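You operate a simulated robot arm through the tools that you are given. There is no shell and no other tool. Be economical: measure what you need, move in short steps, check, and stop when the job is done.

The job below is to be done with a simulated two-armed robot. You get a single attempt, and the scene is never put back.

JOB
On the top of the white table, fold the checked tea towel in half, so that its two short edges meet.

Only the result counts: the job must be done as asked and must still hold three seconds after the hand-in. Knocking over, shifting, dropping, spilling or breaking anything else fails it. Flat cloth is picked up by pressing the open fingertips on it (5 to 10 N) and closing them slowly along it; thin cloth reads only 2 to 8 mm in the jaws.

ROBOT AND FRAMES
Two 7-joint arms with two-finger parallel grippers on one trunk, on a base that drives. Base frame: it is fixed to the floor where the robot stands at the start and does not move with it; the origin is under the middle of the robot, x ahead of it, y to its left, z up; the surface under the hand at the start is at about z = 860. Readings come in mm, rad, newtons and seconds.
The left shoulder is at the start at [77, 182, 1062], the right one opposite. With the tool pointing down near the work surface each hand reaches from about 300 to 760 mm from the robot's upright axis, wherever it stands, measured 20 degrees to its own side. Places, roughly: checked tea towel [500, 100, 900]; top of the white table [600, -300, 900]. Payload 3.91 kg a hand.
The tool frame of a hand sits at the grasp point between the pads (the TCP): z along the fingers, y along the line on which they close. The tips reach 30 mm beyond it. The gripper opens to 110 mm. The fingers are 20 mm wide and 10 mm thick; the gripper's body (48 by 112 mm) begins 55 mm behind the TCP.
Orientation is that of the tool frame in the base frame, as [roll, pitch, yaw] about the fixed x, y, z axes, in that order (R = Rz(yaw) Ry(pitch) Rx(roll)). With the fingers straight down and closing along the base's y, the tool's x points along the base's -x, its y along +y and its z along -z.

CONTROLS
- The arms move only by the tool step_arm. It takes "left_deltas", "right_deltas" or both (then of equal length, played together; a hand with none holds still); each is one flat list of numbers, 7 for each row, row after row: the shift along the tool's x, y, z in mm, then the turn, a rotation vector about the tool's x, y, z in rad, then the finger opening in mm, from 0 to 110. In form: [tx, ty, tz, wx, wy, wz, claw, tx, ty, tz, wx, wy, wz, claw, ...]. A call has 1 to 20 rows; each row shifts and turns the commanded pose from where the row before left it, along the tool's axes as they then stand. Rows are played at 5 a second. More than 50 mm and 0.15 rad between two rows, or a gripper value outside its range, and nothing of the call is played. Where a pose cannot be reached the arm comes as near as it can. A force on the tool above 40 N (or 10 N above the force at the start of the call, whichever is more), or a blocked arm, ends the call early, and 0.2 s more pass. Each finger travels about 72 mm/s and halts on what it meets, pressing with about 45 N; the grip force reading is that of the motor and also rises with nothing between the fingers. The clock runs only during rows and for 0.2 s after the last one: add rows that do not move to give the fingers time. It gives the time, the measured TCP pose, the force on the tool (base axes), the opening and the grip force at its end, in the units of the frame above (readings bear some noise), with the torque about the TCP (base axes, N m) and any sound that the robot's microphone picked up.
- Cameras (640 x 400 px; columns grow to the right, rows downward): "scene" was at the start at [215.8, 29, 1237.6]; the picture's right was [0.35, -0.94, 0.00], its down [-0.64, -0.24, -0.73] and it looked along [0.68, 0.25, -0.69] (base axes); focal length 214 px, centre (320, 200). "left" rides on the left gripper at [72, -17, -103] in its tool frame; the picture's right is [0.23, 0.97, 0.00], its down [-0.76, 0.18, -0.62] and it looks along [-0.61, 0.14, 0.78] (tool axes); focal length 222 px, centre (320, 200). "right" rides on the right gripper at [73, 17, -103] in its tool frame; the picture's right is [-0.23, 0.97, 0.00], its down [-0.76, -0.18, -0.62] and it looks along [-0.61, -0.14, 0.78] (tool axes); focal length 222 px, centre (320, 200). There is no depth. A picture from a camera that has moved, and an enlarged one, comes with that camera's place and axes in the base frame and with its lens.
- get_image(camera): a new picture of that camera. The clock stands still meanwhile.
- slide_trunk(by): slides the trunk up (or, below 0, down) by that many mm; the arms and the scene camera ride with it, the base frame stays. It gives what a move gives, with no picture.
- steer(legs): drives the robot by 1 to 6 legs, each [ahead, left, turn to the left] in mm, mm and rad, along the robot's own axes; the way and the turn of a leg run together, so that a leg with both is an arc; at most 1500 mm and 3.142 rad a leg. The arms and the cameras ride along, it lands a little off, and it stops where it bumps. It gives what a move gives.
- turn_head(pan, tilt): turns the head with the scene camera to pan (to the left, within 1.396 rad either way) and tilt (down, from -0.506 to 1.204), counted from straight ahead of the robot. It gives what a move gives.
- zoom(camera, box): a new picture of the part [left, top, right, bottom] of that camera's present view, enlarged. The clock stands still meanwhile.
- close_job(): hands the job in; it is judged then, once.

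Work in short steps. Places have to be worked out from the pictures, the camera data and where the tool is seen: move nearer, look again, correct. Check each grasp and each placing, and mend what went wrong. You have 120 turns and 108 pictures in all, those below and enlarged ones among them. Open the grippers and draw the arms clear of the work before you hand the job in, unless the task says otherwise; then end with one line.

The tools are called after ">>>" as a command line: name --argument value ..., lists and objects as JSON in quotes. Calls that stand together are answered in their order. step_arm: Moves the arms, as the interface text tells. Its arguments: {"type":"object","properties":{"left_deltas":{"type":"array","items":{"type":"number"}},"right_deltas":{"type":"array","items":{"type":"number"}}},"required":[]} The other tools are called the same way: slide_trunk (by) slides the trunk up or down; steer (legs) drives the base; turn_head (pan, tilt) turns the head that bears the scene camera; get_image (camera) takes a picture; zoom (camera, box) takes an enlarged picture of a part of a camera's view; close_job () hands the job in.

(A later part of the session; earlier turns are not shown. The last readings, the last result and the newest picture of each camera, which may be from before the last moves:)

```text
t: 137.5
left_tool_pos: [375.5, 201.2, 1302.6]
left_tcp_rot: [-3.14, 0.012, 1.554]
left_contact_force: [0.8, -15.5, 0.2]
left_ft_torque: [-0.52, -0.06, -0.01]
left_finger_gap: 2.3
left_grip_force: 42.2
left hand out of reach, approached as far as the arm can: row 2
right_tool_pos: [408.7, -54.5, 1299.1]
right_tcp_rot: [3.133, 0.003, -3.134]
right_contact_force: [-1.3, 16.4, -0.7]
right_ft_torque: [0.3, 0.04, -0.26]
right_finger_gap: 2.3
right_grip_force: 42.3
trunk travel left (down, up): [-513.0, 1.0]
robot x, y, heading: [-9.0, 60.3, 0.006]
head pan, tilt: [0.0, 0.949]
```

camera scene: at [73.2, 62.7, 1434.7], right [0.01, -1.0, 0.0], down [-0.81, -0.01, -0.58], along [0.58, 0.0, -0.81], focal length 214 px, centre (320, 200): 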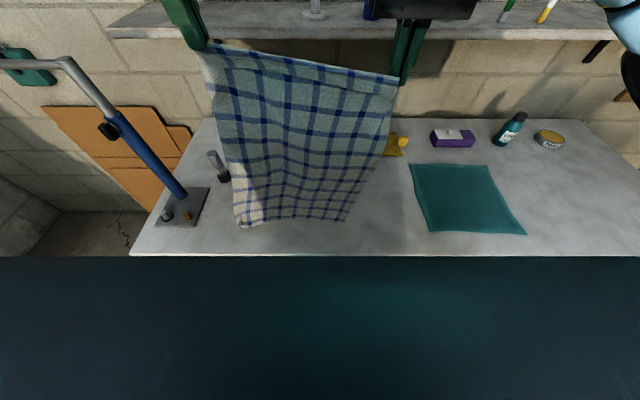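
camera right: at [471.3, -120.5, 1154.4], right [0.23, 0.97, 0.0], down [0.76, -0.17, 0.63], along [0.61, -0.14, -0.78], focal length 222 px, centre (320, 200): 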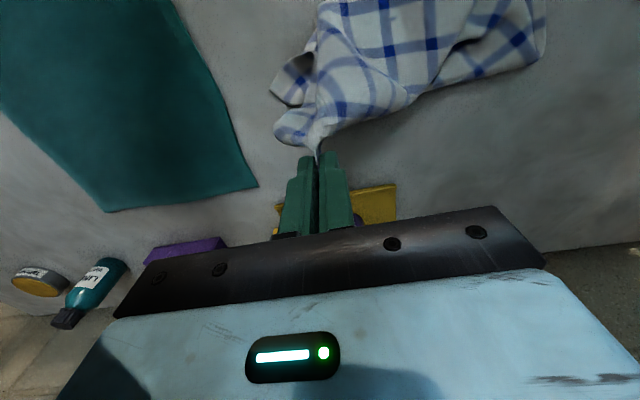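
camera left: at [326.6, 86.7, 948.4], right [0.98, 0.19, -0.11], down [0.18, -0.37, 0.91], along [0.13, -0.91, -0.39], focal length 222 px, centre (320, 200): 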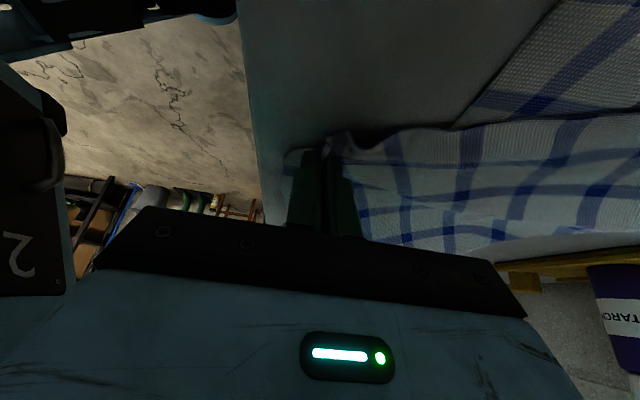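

Align the right hand's x with the left and ease inwards a little.

>>> step_arm --right_deltas '[11, 3, 0, 0, 0, 0, 0, 11, 3, 0, 0, 0, 0, 0, 11, 3, 0, 0, 0, 0, 0, 0, 0, 0, 0, 0, 0, 0]'

>>> steer --legs '[[-160, 0, 0]]'

>>> get_image --camera "scene"

```text
t: 138.5
left_tool_pos: [376.2, 202.2, 1301.5]
left_tcp_rot: [-3.139, 0.01, 1.552]
left_contact_force: [-0.3, -4.4, 0.2]
left_ft_torque: [-0.11, 0.0, -0.02]
left_finger_gap: 2.1
left_grip_force: 42.2
right_tool_pos: [375.3, -46.2, 1297.0]
right_tcp_rot: [3.132, 0.004, -3.135]
right_contact_force: [-0.6, 3.5, 1.1]
right_ft_torque: [0.07, 0.0, -0.01]
right_finger_gap: 2.2
right_grip_force: 42.3
trunk travel left (down, up): [-513.0, 1.0]
robot x, y, heading: [-9.7, 57.7, 0.005]
head pan, tilt: [0.0, 0.949]
```

```text
t: 139.9
left_tool_pos: [217.9, 200.4, 1301.5]
left_tcp_rot: [-3.138, 0.012, 1.553]
left_contact_force: [-1.0, -4.0, 0.0]
left_ft_torque: [-0.09, 0.02, 0.0]
left_finger_gap: 2.4
left_grip_force: 42.1
right_tool_pos: [219.3, -46.7, 1296.6]
right_tcp_rot: [3.133, 0.003, -3.134]
right_contact_force: [-0.2, 2.3, 0.3]
right_ft_torque: [0.06, -0.01, -0.02]
right_finger_gap: 2.3
right_grip_force: 42.4
trunk travel left (down, up): [-513.0, 1.0]
robot x, y, heading: [-167.4, 62.9, 0.005]
head pan, tilt: [0.0, 0.949]
```

```text
42 pictures are left
camera scene: at [-82.5, 60.7, 1434.4], right [0.01, -1.0, 0.0], down [-0.81, 0.0, -0.58], along [0.58, 0.0, -0.81], focal length 214 px, centre (320, 200)
```

scene: 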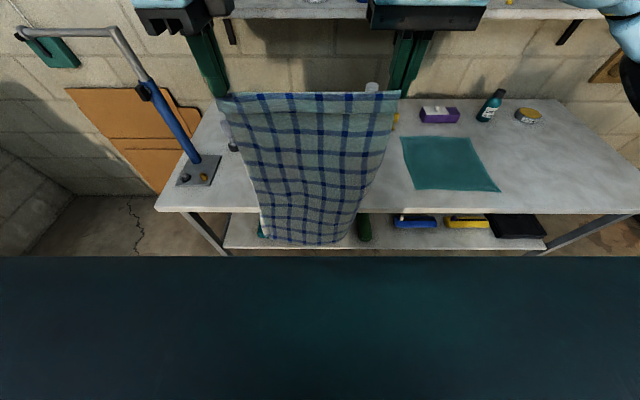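

It hangs square in front of the table. Lower ~25 mm so the bottom catches over the edge, then drive forward.

>>> step_arm --left_deltas '[0, 0, 14, 0, 0, 0, 0, 0, 0, 14, 0, 0, 0, 0, 0, 0, 0, 0, 0, 0, 0]' --right_deltas '[0, 0, 12, 0, 0, 0, 0, 0, 0, 12, 0, 0, 0, 0, 0, 0, 0, 0, 0, 0, 0]'

>>> steer --legs '[[120, 0, 0], [65, 0, 0]]'

>>> get_image --camera "scene"

```text
t: 140.8
left_tool_pos: [215.6, 200.7, 1273.5]
left_tcp_rot: [-3.141, 0.014, 1.555]
left_contact_force: [0.5, -2.6, 0.2]
left_ft_torque: [-0.07, -0.02, -0.01]
left_finger_gap: 2.2
left_grip_force: 41.9
right_tool_pos: [216.3, -46.1, 1272.8]
right_tcp_rot: [3.134, 0.004, -3.134]
right_contact_force: [1.1, 2.0, -0.8]
right_ft_torque: [0.03, -0.01, -0.01]
right_finger_gap: 2.1
right_grip_force: 42.5
trunk travel left (down, up): [-513.0, 1.0]
robot x, y, heading: [-167.6, 58.0, 0.007]
head pan, tilt: [0.0, 0.949]
```

```text
t: 142.6
left_tool_pos: [400.8, 202.5, 1274.3]
left_tcp_rot: [3.141, 0.011, 1.553]
left_contact_force: [-0.6, -2.7, -0.4]
left_ft_torque: [-0.06, -0.03, -0.04]
left_finger_gap: 2.2
left_grip_force: 41.9
right_tool_pos: [401.6, -45.6, 1274.3]
right_tcp_rot: [3.134, 0.005, -3.132]
right_contact_force: [1.4, 2.0, 0.0]
right_ft_torque: [0.05, -0.03, -0.04]
right_finger_gap: 2.2
right_grip_force: 42.5
trunk travel left (down, up): [-513.0, 1.0]
robot x, y, heading: [21.7, 59.1, 0.004]
head pan, tilt: [0.0, 0.949]
```

```text
41 pictures are left
camera scene: at [99.2, 61.7, 1434.9], right [0.01, -1.0, 0.0], down [-0.81, -0.01, -0.58], along [0.58, 0.0, -0.81], focal length 214 px, centre (320, 200)
```

scene: 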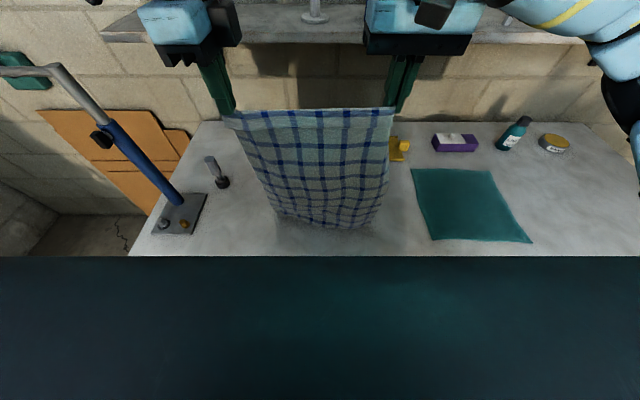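

The bottom slides along under the hands, so laying by friction won't hold. Instead:
- Back off and lower the towel in front of the edge.
- Pull it flat over the edge with tilted hands as far forward as possible.
- Fold the held edge straight back.

Back off and lower now.

>>> steer --legs '[[-190, 0, 0]]'

>>> step_arm --left_deltas '[0, 0, 28, 0, 0, 0, 0, 0, 0, 28, 0, 0, 0, 0, 0, 0, 28, 0, 0, 0, 0, 0, 0, 28, 0, 0, 0, 0, 0, 0, 28, 0, 0, 0, 0, 0, 0, 0, 0, 0, 0, 0]' --right_deltas '[0, 0, 28, 0, 0, 0, 0, 0, 0, 28, 0, 0, 0, 0, 0, 0, 28, 0, 0, 0, 0, 0, 0, 28, 0, 0, 0, 0, 0, 0, 28, 0, 0, 0, 0, 0, 0, 0, 0, 0, 0, 0]'

>>> slide_trunk --by -188

>>> get_image --camera "scene"

```text
t: 144.1
left_tool_pos: [212.1, 200.9, 1272.8]
left_tcp_rot: [-3.139, 0.014, 1.553]
left_contact_force: [0.8, -1.9, 0.2]
left_ft_torque: [-0.03, -0.02, 0.02]
left_finger_gap: 2.1
left_grip_force: 42.1
right_tool_pos: [212.7, -45.7, 1272.5]
right_tcp_rot: [3.133, 0.001, -3.133]
right_contact_force: [0.7, 2.5, 0.5]
right_ft_torque: [0.04, 0.0, -0.03]
right_finger_gap: 2.4
right_grip_force: 42.1
trunk travel left (down, up): [-513.0, 1.0]
robot x, y, heading: [-172.6, 61.4, 0.005]
head pan, tilt: [0.0, 0.949]
```

```text
t: 145.5
left_tool_pos: [211.7, 199.2, 1133.5]
left_tcp_rot: [-3.14, 0.01, 1.554]
left_contact_force: [0.2, -0.8, 0.2]
left_ft_torque: [-0.02, 0.01, -0.03]
left_finger_gap: 2.1
left_grip_force: 42.4
right_tool_pos: [211.8, -44.7, 1133.8]
right_tcp_rot: [3.133, 0.005, -3.132]
right_contact_force: [0.9, 0.2, -0.3]
right_ft_torque: [0.02, -0.03, -0.04]
right_finger_gap: 2.5
right_grip_force: 42.2
trunk travel left (down, up): [-513.0, 1.0]
robot x, y, heading: [-172.8, 61.1, 0.001]
head pan, tilt: [0.0, 0.949]
```

```text
t: 147.6
left_tool_pos: [209.9, 199.3, 946.3]
left_tcp_rot: [-3.138, 0.012, 1.554]
left_contact_force: [-0.4, -0.1, -0.4]
left_ft_torque: [0.0, -0.06, 0.0]
left_finger_gap: 2.0
left_grip_force: 41.6
right_tool_pos: [213.6, -44.9, 945.7]
right_tcp_rot: [3.131, 0.003, -3.132]
right_contact_force: [-0.8, 1.3, -0.3]
right_ft_torque: [-0.02, 0.01, 0.01]
right_finger_gap: 2.3
right_grip_force: 42.4
trunk travel left (down, up): [-325.0, 189.0]
robot x, y, heading: [-171.1, 55.6, 0.006]
head pan, tilt: [0.0, 0.949]
```

```text
40 pictures are left
camera scene: at [39.1, 61.3, 1222.5], right [0.01, -1.0, 0.0], down [-0.81, 0.0, -0.58], along [0.58, 0.0, -0.81], focal length 214 px, centre (320, 200)
```

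scene: 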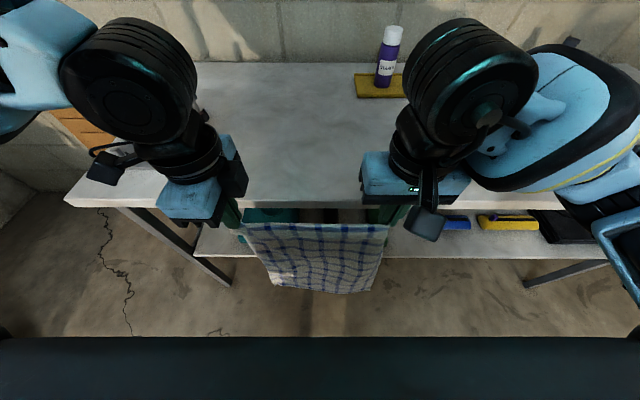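

Now drive forward and 60 mm left (to clear the board), then extend the arms forward while tilting the hands inward.

>>> steer --legs '[[0, 60, 0], [190, 0, 0]]'

>>> step_arm --left_deltas '[0, 25, 0, 0, -0.08, 0, 0, 0, 25, 0, 0, -0.08, 0, 0, 0, 25, 0, 0, -0.08, 0, 0, 0, 25, 0, 0, -0.08, 0, 0, 0, 25, 0, 0, -0.08, 0, 0, 0, 0, 0, 0, 0, 0, 0]' --right_deltas '[-25, 0, 0, -0.08, 0, 0, 0, -25, 0, 0, -0.08, 0, 0, 0, -25, 0, 0, -0.08, 0, 0, 0, -25, 0, 0, -0.08, 0, 0, 0, -25, 0, 0, -0.08, 0, 0, 0, 0, 0, 0, 0, 0, 0, 0]'

>>> get_image --camera "scene"

```text
t: 150.0
left_tool_pos: [400.1, 262.4, 946.3]
left_tcp_rot: [-3.138, 0.011, 1.556]
left_contact_force: [-0.3, 0.3, -0.5]
left_ft_torque: [0.0, 0.0, 0.0]
left_finger_gap: 1.9
left_grip_force: 42.2
right_tool_pos: [404.0, 16.8, 944.6]
right_tcp_rot: [3.132, 0.004, -3.132]
right_contact_force: [-0.3, 1.1, 1.1]
right_ft_torque: [-0.03, 0.06, -0.01]
right_finger_gap: 2.2
right_grip_force: 41.9
trunk travel left (down, up): [-325.0, 189.0]
robot x, y, heading: [17.7, 121.7, 0.008]
head pan, tilt: [0.0, 0.949]
```

```text
t: 151.4
left_tool_pos: [525.8, 259.1, 945.4]
left_tcp_rot: [-3.14, 0.414, 1.557]
left_contact_force: [0.1, 0.3, 0.8]
left_ft_torque: [0.01, -0.05, -0.03]
left_finger_gap: 2.1
left_grip_force: 42.1
right_tool_pos: [527.1, 19.6, 944.9]
right_tcp_rot: [2.732, 0.003, -3.132]
right_contact_force: [0.6, 0.2, 0.0]
right_ft_torque: [-0.04, 0.05, 0.0]
right_finger_gap: 2.0
right_grip_force: 42.2
trunk travel left (down, up): [-325.0, 189.0]
robot x, y, heading: [15.5, 122.2, 0.003]
head pan, tilt: [0.0, 0.949]
```

```text
39 pictures are left
camera scene: at [228.0, 123.6, 1222.5], right [0.01, -1.0, 0.0], down [-0.81, -0.01, -0.58], along [0.58, 0.0, -0.81], focal length 214 px, centre (320, 200)
```

scene: 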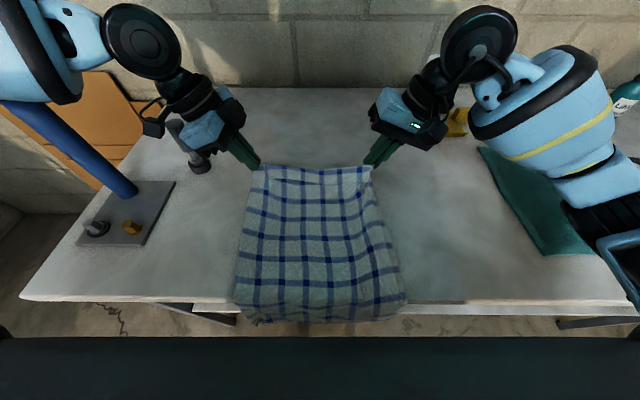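

Excellent — the towel is being pulled flat over the edge. Continue forward toward x≈690.

>>> step_arm --left_deltas '[0, 25, 0, 0, -0.04, 0, 0, 0, 25, 0, 0, -0.04, 0, 0, 0, 25, 0, 0, -0.04, 0, 0, 0, 25, 3, 0, -0.04, 0, 0, 0, 0, 0, 0, 0, 0, 0]' --right_deltas '[-25, 0, 0, -0.04, 0, 0, 0, -25, 0, 0, -0.04, 0, 0, 0, -25, 0, 0, -0.04, 0, 0, 0, -25, 0, 3, -0.04, 0, 0, 0, 0, 0, 0, 0, 0, 0, 0]'

>>> get_image --camera "scene"

```text
t: 152.8
left_tool_pos: [596.9, 261.7, 995.3]
left_tcp_rot: [3.034, 0.577, 1.521]
left_contact_force: [0.3, 0.6, 0.6]
left_ft_torque: [-0.03, 0.05, 0.04]
left_finger_gap: 2.1
left_grip_force: 42.0
right_tool_pos: [598.1, 26.2, 958.6]
right_tcp_rot: [2.567, 0.031, -3.113]
right_contact_force: [-0.5, -0.7, 0.2]
right_ft_torque: [-0.06, 0.01, 0.0]
right_finger_gap: 2.3
right_grip_force: 42.7
trunk travel left (down, up): [-325.0, 189.0]
robot x, y, heading: [12.4, 120.9, 0.027]
head pan, tilt: [0.0, 0.949]
stopped in row 5 (left hand): the arm was blocked; the commanded pose is now the measured one
```

```text
38 pictures are left
camera scene: at [190.1, 118.2, 1227.4], right [0.03, -1.0, -0.01], down [-0.8, -0.02, -0.6], along [0.6, 0.02, -0.8], focal length 214 px, centre (320, 200)
```

scene: 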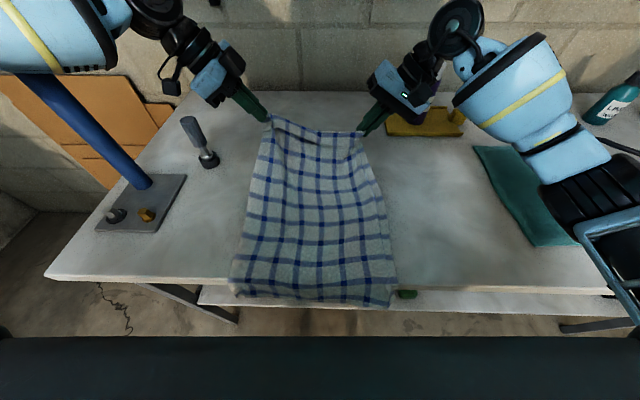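

Something blocked the left arm. Retreat ~35 mm and look left to see what it met.

>>> step_arm --left_deltas '[0, -12, 0, 0, 0.02, 0, 0, 0, -12, 0, 0, 0.02, 0, 0, 0, -12, 0, 0, 0.02, 0, 0, 0, 0, 0, 0, 0, 0, 0]' --right_deltas '[12, 0, 0, 0.02, 0, 0, 0, 12, 0, 0, 0.02, 0, 0, 0, 12, 0, 0, 0.02, 0, 0, 0, 0, 0, 0, 0, 0, 0, 0]'

>>> turn_head --pan 0.6 --tilt 0.55

>>> get_image --camera "scene"

```text
t: 153.8
left_tool_pos: [572.4, 259.4, 976.5]
left_tcp_rot: [3.073, 0.513, 1.533]
left_contact_force: [0.7, -1.2, 0.6]
left_ft_torque: [0.03, -0.01, 0.03]
left_finger_gap: 2.3
left_grip_force: 41.9
right_tool_pos: [572.9, 21.8, 954.1]
right_tcp_rot: [2.628, 0.021, -3.124]
right_contact_force: [-0.4, 0.0, -0.3]
right_ft_torque: [0.02, -0.02, -0.02]
right_finger_gap: 2.4
right_grip_force: 42.4
trunk travel left (down, up): [-325.0, 189.0]
robot x, y, heading: [15.3, 117.0, 0.022]
head pan, tilt: [0.0, 0.949]
```

```text
t: 154.8
left_tool_pos: [572.4, 259.5, 976.4]
left_tcp_rot: [3.071, 0.511, 1.534]
left_contact_force: [0.5, -0.5, 0.3]
left_ft_torque: [0.02, -0.02, -0.01]
left_finger_gap: 1.9
left_grip_force: 42.3
right_tool_pos: [573.3, 22.1, 953.7]
right_tcp_rot: [2.629, 0.023, -3.122]
right_contact_force: [-0.2, 1.1, -0.6]
right_ft_torque: [-0.04, -0.01, 0.03]
right_finger_gap: 2.5
right_grip_force: 42.7
trunk travel left (down, up): [-325.0, 189.0]
robot x, y, heading: [16.7, 118.6, 0.02]
head pan, tilt: [0.6, 0.55]
```

```text
37 pictures are left
camera scene: at [205.1, 169.9, 1259.3], right [0.58, -0.82, 0.01], down [-0.41, -0.3, -0.86], along [0.7, 0.5, -0.51], focal length 214 px, centre (320, 200)
```

scene: 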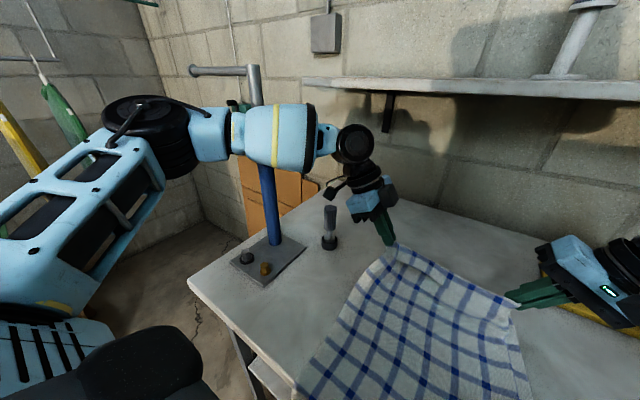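

The left forearm met the lamp post. Drive 75 mm to the right, away from it, then level the left hand and check.

>>> steer --legs '[[0, -75, -0.02]]'

>>> get_image --camera "scene"

```text
t: 156.1
left_tool_pos: [592.8, 177.2, 962.4]
left_tcp_rot: [3.098, 0.519, 1.526]
left_contact_force: [-0.1, 0.8, 0.4]
left_ft_torque: [-0.01, -0.03, 0.0]
left_finger_gap: 2.2
left_grip_force: 41.9
right_tool_pos: [589.3, -59.3, 944.6]
right_tcp_rot: [2.632, 0.004, -3.141]
right_contact_force: [0.1, -0.3, -0.5]
right_ft_torque: [0.02, -0.01, -0.01]
right_finger_gap: 2.6
right_grip_force: 42.5
trunk travel left (down, up): [-325.0, 189.0]
robot x, y, heading: [18.0, 43.1, 0.001]
head pan, tilt: [0.6, 0.55]
```

```text
36 pictures are left
camera scene: at [228.5, 97.3, 1255.4], right [0.56, -0.83, 0.0], down [-0.43, -0.29, -0.85], along [0.7, 0.48, -0.52], focal length 214 px, centre (320, 200)
```

scene: 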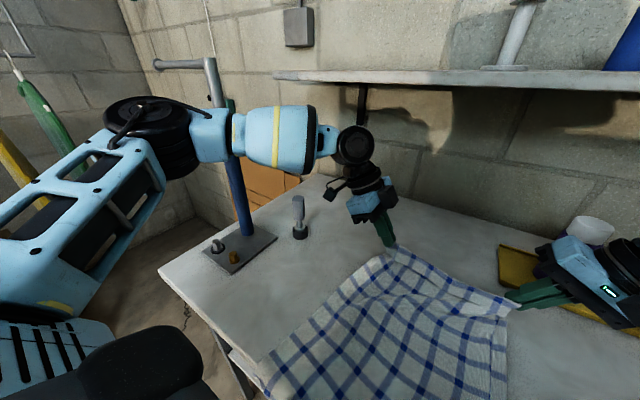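

Clear of the lamp by ~75 mm now. Extend forward another 60 mm in small steps, easing the left hand down.

>>> step_arm --left_deltas '[2, 15, 4, 0, 0, 0, 0, 2, 15, 4, 0, 0, 0, 0, 0, 15, 0, 0, 0, 0, 0, 0, 15, 0, 0, 0, 0, 0, 0, 0, 0, 0, 0, 0, 0]' --right_deltas '[-15, 0, 0, 0, 0, 0, 0, -15, 0, 0, 0, 0, 0, 0, -15, 0, 0, 0, 0, 0, 0, -15, 0, 0, 0, 0, 0, 0, 0, 0, 0, 0, 0, 0, 0]'

>>> turn_head --pan 0.15 --tilt 0.9

>>> get_image --camera "scene"

```text
t: 157.3
left_tool_pos: [636.2, 176.4, 956.1]
left_tcp_rot: [3.099, 0.519, 1.528]
left_contact_force: [0.9, -0.2, -0.6]
left_ft_torque: [-0.02, -0.02, 0.0]
left_finger_gap: 2.2
left_grip_force: 42.1
left hand out of reach, approached as far as the arm can: row 4
right_tool_pos: [649.0, -59.4, 943.6]
right_tcp_rot: [2.632, 0.004, -3.141]
right_contact_force: [0.3, 0.2, -0.9]
right_ft_torque: [0.0, -0.04, -0.01]
right_finger_gap: 2.2
right_grip_force: 42.1
trunk travel left (down, up): [-325.0, 189.0]
robot x, y, heading: [16.3, 44.9, -0.002]
head pan, tilt: [0.6, 0.55]
```

```text
t: 158.2
left_tool_pos: [635.6, 175.7, 955.6]
left_tcp_rot: [3.097, 0.518, 1.527]
left_contact_force: [0.2, -0.8, -0.2]
left_ft_torque: [0.0, 0.01, 0.01]
left_finger_gap: 2.1
left_grip_force: 42.0
right_tool_pos: [648.4, -60.2, 944.2]
right_tcp_rot: [2.632, 0.004, -3.141]
right_contact_force: [0.0, 0.7, -0.8]
right_ft_torque: [0.0, -0.01, -0.01]
right_finger_gap: 2.3
right_grip_force: 42.0
trunk travel left (down, up): [-325.0, 189.0]
robot x, y, heading: [17.0, 44.8, -0.004]
head pan, tilt: [0.15, 0.901]
```

```text
35 pictures are left
camera scene: at [228.9, 58.4, 1226.1], right [0.15, -0.99, 0.0], down [-0.77, -0.12, -0.62], along [0.61, 0.09, -0.78], focal length 214 px, centre (320, 200)
```

scene: 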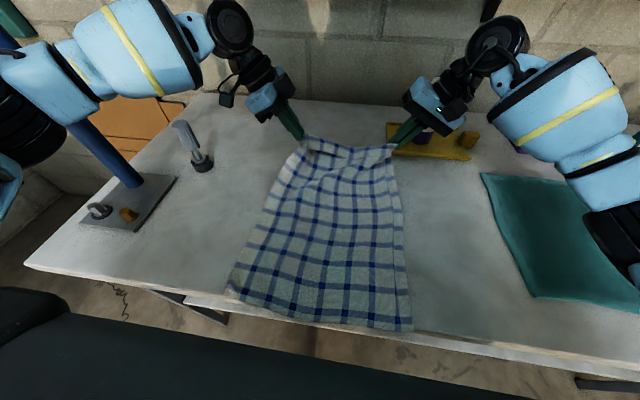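

The towel now lies flat on the table, bottom edge at x≈300 (corners ≈(307,222) and (295,-71)), top edge held at x≈640. Fold back: raise and carry the held edge toward me, straightening the wrists on the way.

>>> step_arm --left_deltas '[-16, -18, -28, 0, 0, 0, 0, -16, -18, -28, 0, 0, 0, 0, -16, -18, -28, 0, 0, 0, 0, 0, -28, 0, 0, 0.104, 0, 0, 0, -28, 0, 0, 0.104, 0, 0, 0, -28, 0, 0, 0.104, 0, 0, 0, -28, 0, 0, 0.104, 0, 0, 0, -28, 0, 0, 0.104, 0, 0, 0, 0, 0, 0, 0, 0, 0]' --right_deltas '[22, 16, -28, 0, 0, 0, 0, 22, 16, -28, 0, 0, 0, 0, 22, 16, -28, 0, 0, 0, 0, 28, 0, 0, 0.104, 0, 0, 0, 28, 0, 0, 0.104, 0, 0, 0, 28, 0, 0, 0.104, 0, 0, 0, 28, 0, 0, 0.104, 0, 0, 0, 28, 0, 0, 0.104, 0, 0, 0, 0, 0, 0, 0, 0, 0, 0]'

>>> get_image --camera "scene"

```text
t: 160.2
left_tool_pos: [439.2, 181.6, 1043.9]
left_tcp_rot: [3.104, -0.004, 1.549]
left_contact_force: [0.7, 0.5, -1.0]
left_ft_torque: [0.02, 0.0, 0.0]
left_finger_gap: 1.9
left_grip_force: 42.3
right_tool_pos: [443.6, -57.8, 1040.9]
right_tcp_rot: [-3.129, 0.002, -3.141]
right_contact_force: [0.5, 0.1, -0.9]
right_ft_torque: [0.06, 0.0, 0.03]
right_finger_gap: 2.2
right_grip_force: 42.3
trunk travel left (down, up): [-325.0, 189.0]
robot x, y, heading: [16.6, 51.5, -0.003]
head pan, tilt: [0.15, 0.901]
```

```text
34 pictures are left
camera scene: at [229.5, 58.2, 1226.0], right [0.15, -0.99, 0.0], down [-0.78, -0.12, -0.62], along [0.61, 0.09, -0.78], focal length 214 px, centre (320, 200)
```

scene: 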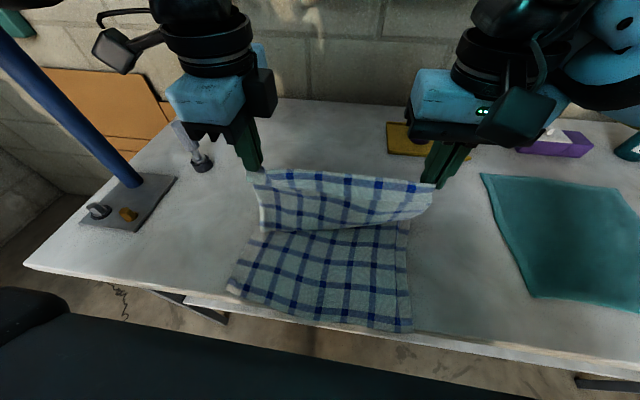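

Folding perfectly. Continue back and down, shifting ~15 mm left.

>>> step_arm --left_deltas '[4, -22, 22, 0, 0, 0, 0, 4, -22, 22, 0, 0, 0, 0, 4, -22, 22, 0, 0, 0, 0, 3, -22, 22, 0, 0, 0, 0, 0, -10, 12, 0, 0, 0, 0, 0, 0, 0, 0, 0, 0, 0]' --right_deltas '[23, 4, 22, 0, 0, 0, 0, 23, 4, 22, 0, 0, 0, 0, 23, 4, 22, 0, 0, 0, 0, 23, 3, 22, 0, 0, 0, 0, 10, 0, 10, 0, 0, 0, 0, 0, 0, 0, 0, 0, 0, 0]'

>>> get_image --camera "scene"

```text
t: 161.6
left_tool_pos: [345.3, 198.7, 941.3]
left_tcp_rot: [3.103, -0.002, 1.549]
left_contact_force: [-0.2, 0.4, 0.0]
left_ft_torque: [0.01, -0.02, 0.04]
left_finger_gap: 2.0
left_grip_force: 42.0
right_tool_pos: [340.1, -42.8, 941.1]
right_tcp_rot: [-3.132, 0.004, 3.141]
right_contact_force: [0.0, -0.2, 0.0]
right_ft_torque: [0.09, 0.0, -0.03]
right_finger_gap: 2.1
right_grip_force: 42.1
trunk travel left (down, up): [-325.0, 189.0]
robot x, y, heading: [15.2, 45.2, 0.004]
head pan, tilt: [0.15, 0.901]
```

```text
33 pictures are left
camera scene: at [228.9, 58.3, 1226.1], right [0.15, -0.99, 0.0], down [-0.78, -0.12, -0.62], along [0.61, 0.09, -0.78], focal length 214 px, centre (320, 200)
```

scene: 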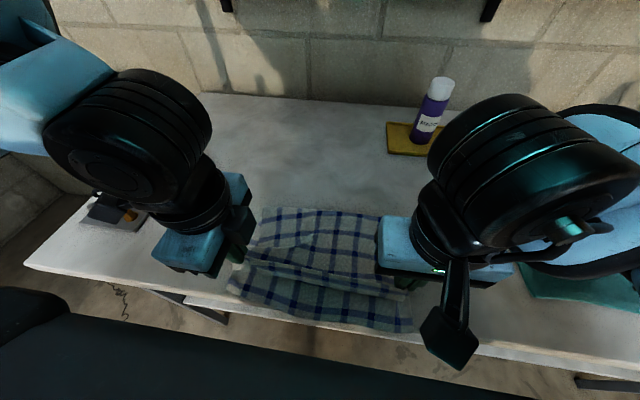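

Close now. Check with the wrist cameras where the held edge lies relative to the bottom edge.

>>> get_image --camera "left"

>>> get_image --camera "right"

>>> zoom --camera "scene" --box '[200, 190, 440, 340]'

```text
32 pictures are left
camera left: at [325.5, 271.3, 1044.5], right [0.98, 0.21, 0.04], down [0.14, -0.77, 0.63], along [0.16, -0.61, -0.78], focal length 222 px, centre (320, 200)
```

left: 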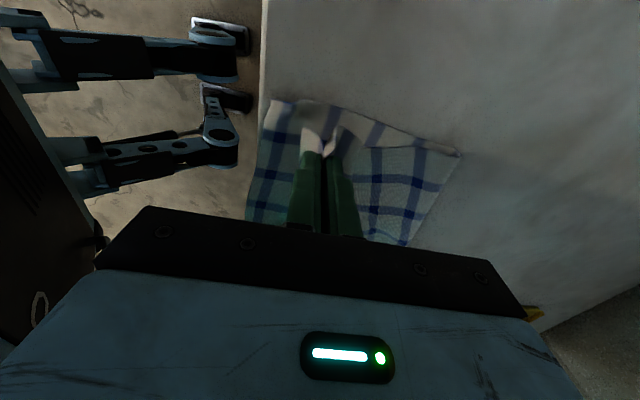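

```text
31 pictures are left
camera right: at [268.0, -25.6, 1044.2], right [0.23, 0.97, -0.01], down [0.76, -0.17, 0.63], along [0.61, -0.15, -0.78], focal length 222 px, centre (320, 200)
```

right: 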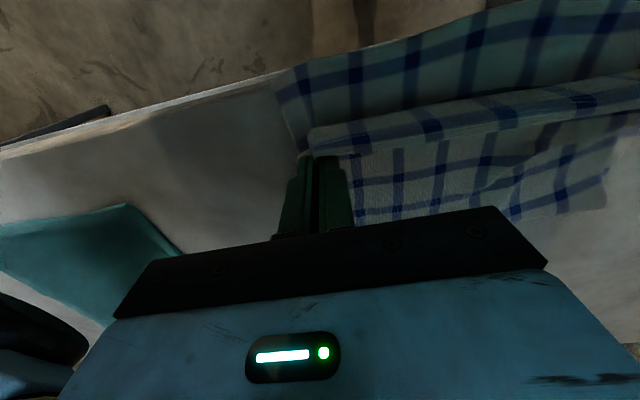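

```text
2.67 times, centred on (320, 265) of scene
camera zoom: at [228.9, 58.3, 1226.1], right [0.15, -0.99, 0.0], down [-0.78, -0.12, -0.62], along [0.61, 0.09, -0.78], focal length 572 px, centre (320, 27)
```

zoom: 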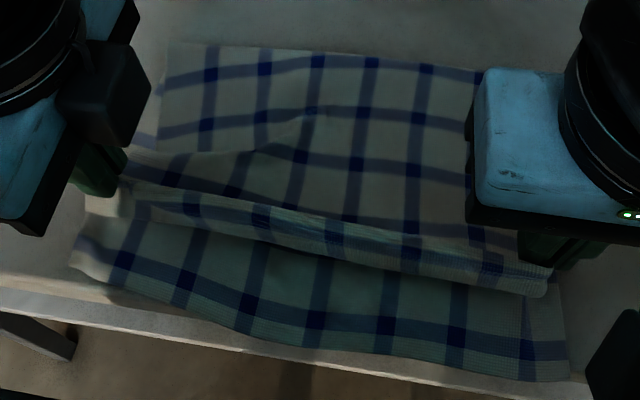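

Bottom corners: NL (306,216), FL (290,-66); held corners NR ≈(331,217), FR ≈(317,-46). Drive back 25 mm and 9 mm right to align, then lower.

>>> steer --legs '[[-26, -9, 0]]'

>>> step_arm --left_deltas '[0, 0, 15, 0, 0, 0, 0, 0, 0, 15, 0, 0, 0, 0, 0, 0, 8, 0, 0, 0, 0, 0, 0, 0, 0, 0, 0, 0]' --right_deltas '[0, 0, 15, 0, 0, 0, 0, 0, 0, 15, 0, 0, 0, 0, 0, 0, 8, 0, 0, 0, 0, 0, 0, 0, 0, 0, 0, 0]'

>>> get_image --camera "left"

>>> get_image --camera "right"

```text
t: 162.4
left_tool_pos: [319.5, 189.6, 941.3]
left_tcp_rot: [3.104, -0.001, 1.55]
left_contact_force: [-0.5, -0.4, 0.2]
left_ft_torque: [0.0, -0.05, 0.01]
left_finger_gap: 2.2
left_grip_force: 41.8
right_tool_pos: [315.5, -52.4, 941.9]
right_tcp_rot: [-3.131, 0.005, -3.141]
right_contact_force: [-0.1, 0.4, 0.7]
right_ft_torque: [0.06, -0.02, 0.01]
right_finger_gap: 2.3
right_grip_force: 42.6
trunk travel left (down, up): [-325.0, 189.0]
robot x, y, heading: [-8.8, 40.6, -0.0]
head pan, tilt: [0.15, 0.901]
```

```text
t: 163.4
left_tool_pos: [320.4, 190.1, 902.2]
left_tcp_rot: [3.103, -0.002, 1.548]
left_contact_force: [0.3, -1.4, 0.1]
left_ft_torque: [0.0, -0.04, 0.0]
left_finger_gap: 2.1
left_grip_force: 42.4
right_tool_pos: [314.3, -52.5, 902.9]
right_tcp_rot: [-3.132, 0.002, -3.142]
right_contact_force: [0.8, 1.3, 1.1]
right_ft_torque: [0.08, -0.03, 0.03]
right_finger_gap: 2.6
right_grip_force: 42.5
trunk travel left (down, up): [-325.0, 189.0]
robot x, y, heading: [-13.5, 40.2, -0.002]
head pan, tilt: [0.15, 0.901]
```

```text
29 pictures are left
camera left: at [301.0, 262.3, 1006.1], right [0.98, 0.21, 0.04], down [0.14, -0.77, 0.63], along [0.16, -0.61, -0.78], focal length 222 px, centre (320, 200)
```

left: 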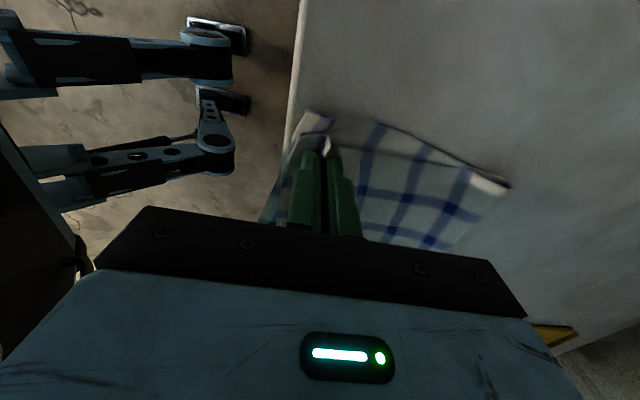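

```text
28 pictures are left
camera right: at [242.3, -34.6, 1005.9], right [0.23, 0.97, -0.01], down [0.76, -0.17, 0.63], along [0.61, -0.15, -0.78], focal length 222 px, centre (320, 200)
```

right: 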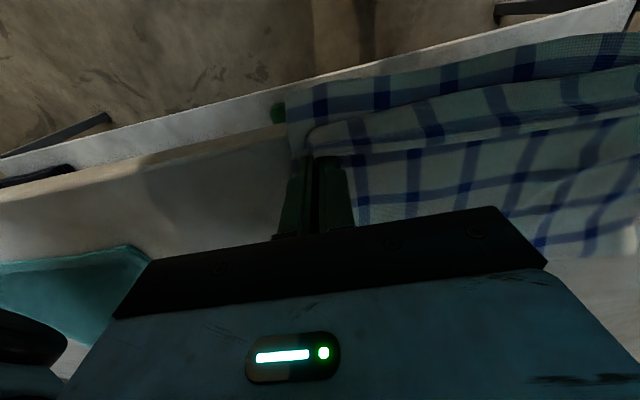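

Close: NL (310,217) vs NR just about there; on the right FL is ~(272,-61) vs FR ~(295,-58). Lower the rest, move the right hand back ~18 mm more, and release gently.

>>> step_arm --left_deltas '[0, 0, 3, 0, 0, 0, 0, 0, 0, 2, 0, 0, 0, 0, 0, 0, 0, 0, 0, 0, 0, 0, 0, 0, 0, 0, 0, 4, 0, 0, 0, 0, 0, 0, 10, 0, 0, 0, 0, 0, 0, 20, 0, 0, -10, 0, 0, 0, 30, 0, 0, -20, 0, 0, 0, 30, 0, 0, -30, 0, 0, 0, 30]' --right_deltas '[10, 0, 3, 0, 0, 0, 0, 8, 0, 2, 0, 0, 0, 0, 0, 0, 0, 0, 0, 0, 0, 0, 0, 0, 0, 0, 0, 4, 0, 0, 0, 0, 0, 0, 10, 0, 0, 0, 0, 0, 0, 20, 0, 0, -10, 0, 0, 0, 30, 0, 0, -20, 0, 0, 0, 30, 0, 0, -30, 0, 0, 0, 30]'

>>> get_image --camera "left"

>>> get_image --camera "right"

```text
t: 165.4
left_tool_pos: [318.1, 190.9, 958.3]
left_tcp_rot: [3.102, -0.001, 1.547]
left_contact_force: [-1.1, 0.4, -0.5]
left_ft_torque: [-0.04, 0.0, 0.0]
left_finger_gap: 30.1
left_grip_force: 0.1
right_tool_pos: [295.1, -51.6, 958.7]
right_tcp_rot: [-3.13, 0.002, 3.141]
right_contact_force: [-0.4, 0.3, 0.4]
right_ft_torque: [0.01, -0.02, 0.02]
right_finger_gap: 30.0
right_grip_force: 0.1
trunk travel left (down, up): [-325.0, 189.0]
robot x, y, heading: [-9.5, 34.5, -0.001]
head pan, tilt: [0.15, 0.901]
```

```text
27 pictures are left
camera left: at [298.3, 262.7, 1062.1], right [0.98, 0.21, 0.04], down [0.14, -0.77, 0.63], along [0.16, -0.61, -0.78], focal length 222 px, centre (320, 200)
```

left: 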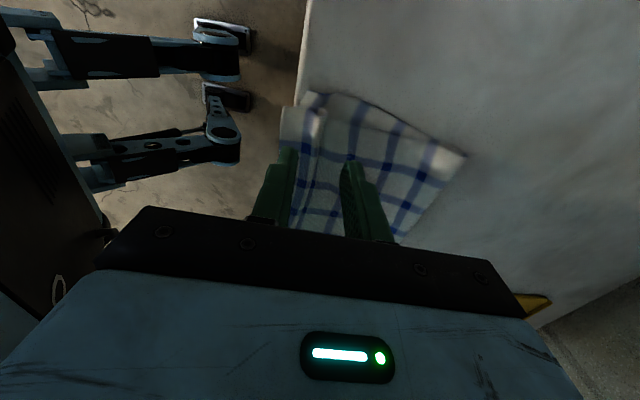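

```text
26 pictures are left
camera right: at [223.0, -34.1, 1061.7], right [0.23, 0.97, -0.01], down [0.76, -0.17, 0.63], along [0.61, -0.15, -0.78], focal length 222 px, centre (320, 200)
```

right: 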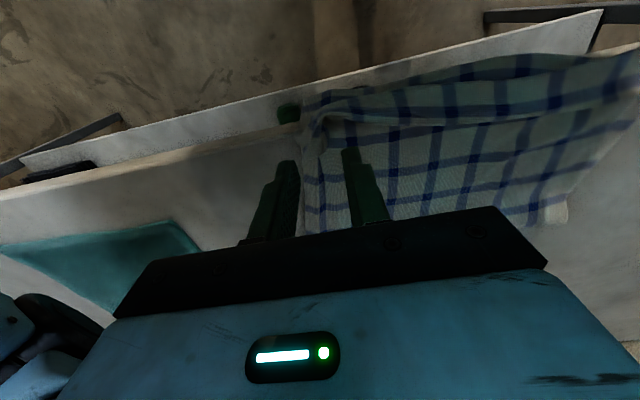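

Released. Draw both hands up and outward for a clear view.

>>> step_arm --left_deltas '[30, 0, -35, 0, 0, 0, 30, 40, 0, -30, 0, 0, 0, 30, 40, 0, -20, 0, 0, 0, 30, 40, 0, 0, 0, 0, 0, 30]' --right_deltas '[0, -30, -35, 0, 0, 0, 30, 0, -40, -30, 0, 0, 0, 30, 0, -40, -20, 0, 0, 0, 30, 0, -40, 0, 0, 0, 0, 30]'

>>> turn_head --pan 0.0 --tilt 1.1

>>> get_image --camera "scene"

```text
t: 165.8
left_tool_pos: [318.3, 216.6, 989.5]
left_tcp_rot: [3.102, 0.0, 1.549]
left_contact_force: [0.6, -0.3, -0.3]
left_ft_torque: [0.0, 0.01, 0.01]
left_finger_gap: 29.9
left_grip_force: 0.0
right_tool_pos: [299.0, -79.5, 988.0]
right_tcp_rot: [-3.124, 0.012, 3.121]
right_contact_force: [5.5, -1.6, -0.4]
right_ft_torque: [0.12, 0.47, 0.03]
right_finger_gap: 29.9
right_grip_force: 0.1
trunk travel left (down, up): [-325.0, 189.0]
robot x, y, heading: [-13.4, 37.1, -0.002]
head pan, tilt: [0.15, 0.901]
stopped in row 2 (right hand): the force on the tool passed its limit at 86 N (the readings are from after the stop); the commanded pose is now the measured one
```

```text
t: 166.6
left_tool_pos: [318.3, 216.1, 989.4]
left_tcp_rot: [3.104, -0.001, 1.55]
left_contact_force: [0.5, 0.9, -0.7]
left_ft_torque: [0.01, 0.01, -0.03]
left_finger_gap: 30.3
left_grip_force: 0.1
right_tool_pos: [300.9, -80.1, 988.6]
right_tcp_rot: [-3.127, 0.011, 3.121]
right_contact_force: [8.2, -0.2, -3.5]
right_ft_torque: [0.0, 0.63, -0.16]
right_finger_gap: 29.9
right_grip_force: 0.1
trunk travel left (down, up): [-325.0, 189.0]
robot x, y, heading: [-8.8, 39.5, -0.003]
head pan, tilt: [0.0, 1.1]
```

```text
25 pictures are left
camera scene: at [191.8, 38.2, 1212.3], right [0.0, -1.0, 0.0], down [-0.89, 0.0, -0.45], along [0.45, 0.0, -0.89], focal length 214 px, centre (320, 200)
```

scene: 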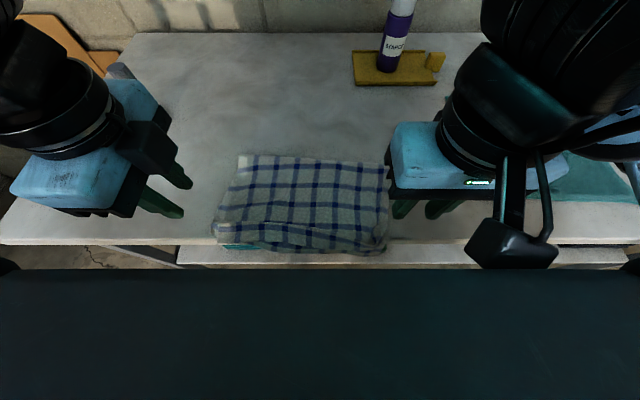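

The right hand's camera mount brushed my own torso. Move the right hand forward away, then up, and look again.

>>> step_arm --right_deltas '[-25, -10, 0, 0, 0, 0, 30, -30, -20, -10, 0, 0, 0, 30, -30, -30, -30, 0, 0, 0, 30, -20, -35, -30, 0, 0, 0, 30, 0, -35, -20, 0, 0, 0, 30]' --left_deltas '[20, 10, -30, 0, 0, 0, 30, 30, 10, -30, 0, 0, 0, 30, 30, 10, -20, 0, 0, 0, 30, 30, 10, 0, 0, 0, 0, 30, 0, 0, 0, 0, 0, 0, 30]'

>>> steer --legs '[[-60, 0, 0]]'

>>> turn_head --pan 0.0 --tilt 0.95

>>> get_image --camera "scene"

>>> zoom --camera "scene" --box '[200, 120, 420, 260]'

```text
refused: row 3 steps farther than a row can; nothing moved
```

```text
t: 167.6
left_tool_pos: [259.8, 217.6, 990.2]
left_tcp_rot: [3.101, 0.0, 1.548]
left_contact_force: [-0.9, -0.3, -0.9]
left_ft_torque: [0.01, -0.03, 0.0]
left_finger_gap: 29.9
left_grip_force: 0.1
right_tool_pos: [240.3, -80.1, 988.7]
right_tcp_rot: [-3.125, 0.011, 3.12]
right_contact_force: [11.0, 0.3, -7.0]
right_ft_torque: [-0.23, 0.59, -0.32]
right_finger_gap: 30.1
right_grip_force: 0.2
trunk travel left (down, up): [-325.0, 189.0]
robot x, y, heading: [-72.9, 35.2, -0.007]
head pan, tilt: [0.0, 1.1]
```

```text
t: 168.2
left_tool_pos: [260.1, 218.2, 989.9]
left_tcp_rot: [3.104, -0.002, 1.551]
left_contact_force: [-0.4, 0.4, 0.0]
left_ft_torque: [-0.03, 0.01, -0.03]
left_finger_gap: 30.2
left_grip_force: 0.0
right_tool_pos: [241.5, -79.8, 988.1]
right_tcp_rot: [-3.124, 0.01, 3.121]
right_contact_force: [3.3, 0.0, -4.1]
right_ft_torque: [-0.01, 0.05, -0.02]
right_finger_gap: 30.0
right_grip_force: 0.1
trunk travel left (down, up): [-325.0, 189.0]
robot x, y, heading: [-68.4, 34.6, 0.004]
head pan, tilt: [0.0, 0.949]
```

```text
24 pictures are left
camera scene: at [142.8, 38.2, 1222.4], right [0.0, -1.0, 0.0], down [-0.81, 0.0, -0.58], along [0.58, 0.0, -0.81], focal length 214 px, centre (320, 200)
```

scene: 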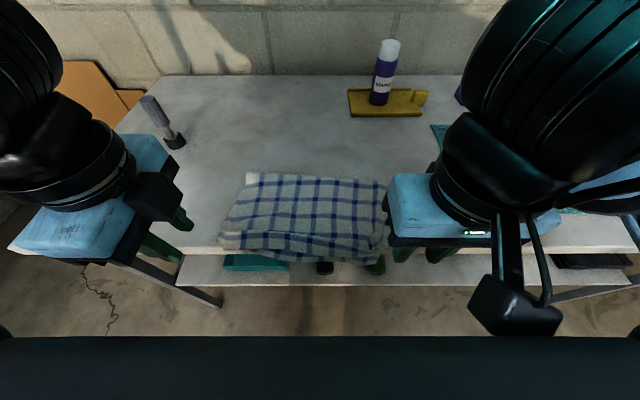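

```text
2.86 times, centred on (310, 190) of scene
camera zoom: at [142.8, 38.2, 1222.4], right [0.0, -1.0, 0.0], down [-0.81, 0.0, -0.58], along [0.58, 0.0, -0.81], focal length 613 px, centre (349, 229)
```

zoom: 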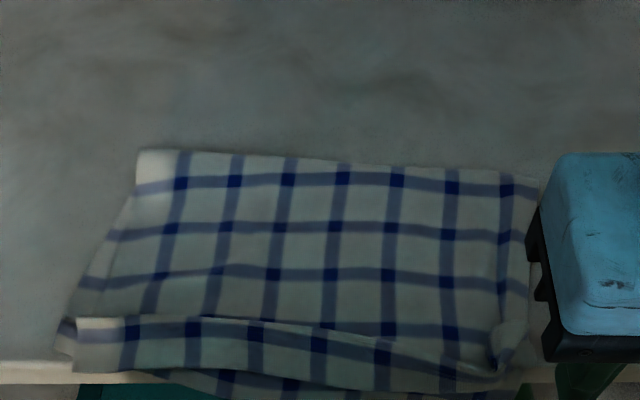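

The towel is folded in half at the table's front edge. Clear the right hand (previous step was refused for size) and take a closer look at the edges.

>>> step_arm --right_deltas '[-25, -10, 0, 0, 0, 0, 30, -25, -20, -10, 0, 0, 0, 30, -20, -30, -20, 0, 0, 0, 30, 0, -35, -30, 0, 0, 0, 30, 0, -35, -20, 0, 0, 0, 30]' --left_deltas '[20, 15, -20, 0, 0, 0, 30, 30, 15, -20, 0, 0, 0, 30, 30, 15, -20, 0, 0, 0, 30, 30, 10, 0, 0, 0, 0, 30, 0, 0, 0, 0, 0, 0, 30]'

>>> steer --legs '[[-120, 0, 0]]'

>>> turn_head --pan 0.0 --tilt 0.8

>>> zoom --camera "scene" --box '[200, 140, 440, 290]'

```text
t: 169.4
left_tool_pos: [315.3, 325.2, 1051.8]
left_tcp_rot: [3.103, -0.002, 1.551]
left_contact_force: [0.4, -0.3, -0.4]
left_ft_torque: [0.02, -0.03, -0.02]
left_finger_gap: 30.1
left_grip_force: 0.1
right_tool_pos: [306.3, -210.8, 1072.1]
right_tcp_rot: [-3.128, 0.012, 3.122]
right_contact_force: [-0.5, -0.9, -1.4]
right_ft_torque: [0.04, -0.01, -0.03]
right_finger_gap: 30.1
right_grip_force: 0.1
trunk travel left (down, up): [-325.0, 189.0]
robot x, y, heading: [-67.1, 36.7, -0.001]
head pan, tilt: [0.0, 0.949]
```

```text
t: 170.7
left_tool_pos: [194.1, 325.3, 1052.0]
left_tcp_rot: [3.102, 0.001, 1.552]
left_contact_force: [-0.4, 0.4, 0.6]
left_ft_torque: [-0.03, 0.02, 0.01]
left_finger_gap: 29.7
left_grip_force: 0.2
right_tool_pos: [188.0, -208.6, 1070.7]
right_tcp_rot: [-3.126, 0.013, 3.124]
right_contact_force: [-0.1, 0.7, -0.5]
right_ft_torque: [0.0, -0.03, -0.03]
right_finger_gap: 30.0
right_grip_force: 0.1
trunk travel left (down, up): [-325.0, 189.0]
robot x, y, heading: [-187.2, 41.5, -0.003]
head pan, tilt: [0.0, 0.949]
```

```text
t: 171.4
left_tool_pos: [196.9, 325.9, 1052.1]
left_tcp_rot: [3.104, -0.001, 1.551]
left_contact_force: [-0.4, 1.0, 0.3]
left_ft_torque: [0.03, 0.01, 0.01]
left_finger_gap: 30.2
left_grip_force: 0.0
right_tool_pos: [188.0, -209.4, 1070.9]
right_tcp_rot: [-3.125, 0.01, 3.123]
right_contact_force: [0.9, 0.4, 0.1]
right_ft_torque: [-0.01, -0.01, -0.01]
right_finger_gap: 30.2
right_grip_force: 0.2
trunk travel left (down, up): [-325.0, 189.0]
robot x, y, heading: [-189.3, 43.3, 0.002]
head pan, tilt: [0.0, 0.799]
```

```text
2.67 times, centred on (320, 215) of scene
camera zoom: at [31.2, 38.6, 1233.9], right [0.0, -1.0, 0.0], down [-0.72, 0.0, -0.7], along [0.7, 0.0, -0.72], focal length 572 px, centre (320, 160)
```

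zoom: 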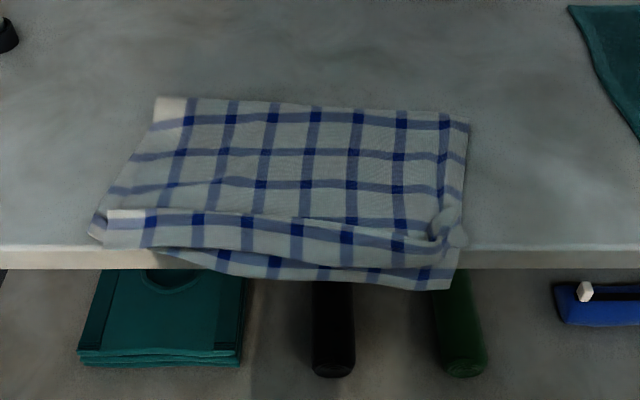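

Right-front of the lower layer still hangs over the edge and the top layer has a bump. Pulling the crease forward with both hands should remove both. Drive in and position both grippers (closing along x) above the crease corners ≈(478,190) and (470,-95).

>>> steer --legs '[[195, 0, 0]]'

>>> step_arm --left_deltas '[-27, 19, 0, 0, 0, 0, 40, -27, 19, 0, 0, 0, 0, 50, -27, 19, 0, 0, 0, 0, 50, -27, 19, 0, 0, 0, 0, 50, -25, 19, 0, 0, 0, 0, 50, 0, 0, 0, 0, 0, 0, 50, 0, 0, 0, 0, 0, 0, 50, 0, 0, 0, 0, 0, 0, 50, 0, 0, 0, 0, 0, 0, 50, 0, 0, 0, 0, 0, 0, 50, 0, 0, 0, 0, 0, 0, 50, 0, 0, 20, 0, 0, 0, 50, 0, 0, 20, 0, 0, 0, 50, 0, 0, 20, 0, 0, 0, 50, 0, 0, 20, 0, 0, 0, 50, 0, 0, 10, 0, 0, 0, 50]' --right_deltas '[0, 0, 0, 0, 0, 0.142, 40, 0, 0, 0, 0, 0, 0.142, 50, 0, 0, 0, 0, 0, 0.142, 50, 0, 0, 0, 0, 0, 0.142, 50, 0, 0, 0, 0, 0, 0.142, 50, 0, 0, 0, 0, 0, 0.142, 50, 0, 0, 0, 0, 0, 0.142, 50, 0, 0, 0, 0, 0, 0.142, 50, 0, 0, 0, 0, 0, 0.142, 50, 0, 0, 0, 0, 0, 0.142, 50, 0, 0, 0, 0, 0, 0.142, 50, 23, 18, 20, 0, 0, 0, 50, 23, 18, 20, 0, 0, 0, 50, 23, 18, 20, 0, 0, 0, 50, 23, 18, 20, 0, 0, 0, 50, 22, 16, 20, 0, 0, 0, 50]'

>>> get_image --camera "left"

>>> get_image --camera "right"

```text
t: 173.0
left_tool_pos: [390.9, 325.2, 1050.7]
left_tcp_rot: [3.104, 0.001, 1.55]
left_contact_force: [-0.3, 0.7, -1.2]
left_ft_torque: [0.01, 0.01, -0.01]
left_finger_gap: 29.7
left_grip_force: 0.0
right_tool_pos: [382.8, -209.7, 1070.9]
right_tcp_rot: [-3.126, 0.011, 3.123]
right_contact_force: [0.2, -0.4, 0.1]
right_ft_torque: [0.02, 0.03, 0.03]
right_finger_gap: 30.0
right_grip_force: 0.0
trunk travel left (down, up): [-325.0, 189.0]
robot x, y, heading: [6.1, 37.3, -0.005]
head pan, tilt: [0.0, 0.799]
```

```text
t: 176.4
left_tool_pos: [487.4, 190.8, 965.6]
left_tcp_rot: [3.104, 0.001, 1.549]
left_contact_force: [0.5, -0.3, -0.1]
left_ft_torque: [-0.02, -0.02, 0.0]
left_finger_gap: 50.3
left_grip_force: 0.0
right_tool_pos: [476.2, -98.3, 969.3]
right_tcp_rot: [3.132, 0.017, 1.558]
right_contact_force: [0.3, 0.0, 0.2]
right_ft_torque: [0.0, 0.02, 0.02]
right_finger_gap: 50.1
right_grip_force: 0.2
trunk travel left (down, up): [-325.0, 189.0]
robot x, y, heading: [4.5, 37.8, -0.004]
head pan, tilt: [0.0, 0.799]
```

```text
21 pictures are left
camera left: at [466.9, 263.2, 1068.9], right [0.98, 0.21, 0.04], down [0.14, -0.76, 0.63], along [0.16, -0.61, -0.78], focal length 222 px, centre (320, 200)
```

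left: 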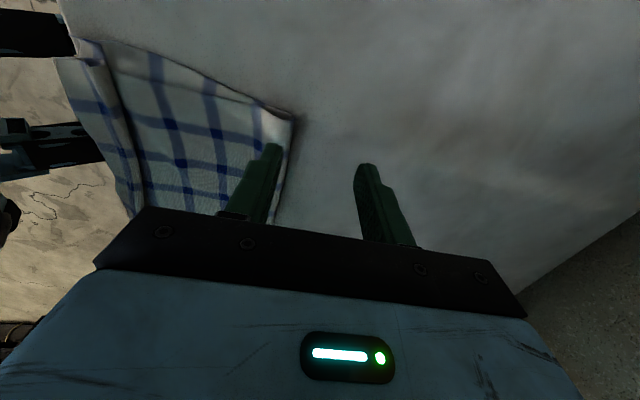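

```text
20 pictures are left
camera right: at [492.3, -24.0, 1072.5], right [0.97, -0.24, 0.01], down [-0.19, -0.75, 0.63], along [-0.14, -0.62, -0.77], focal length 222 px, centre (320, 200)
```

right: 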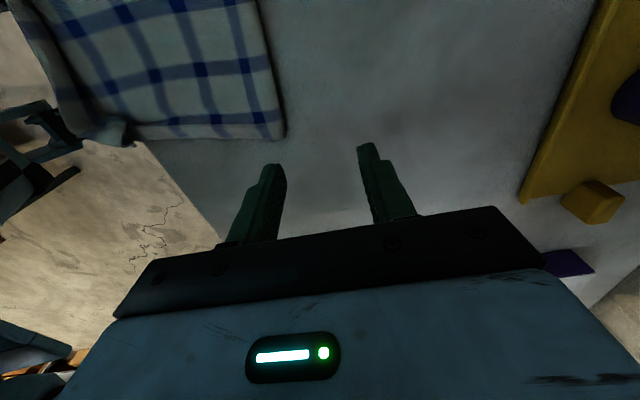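

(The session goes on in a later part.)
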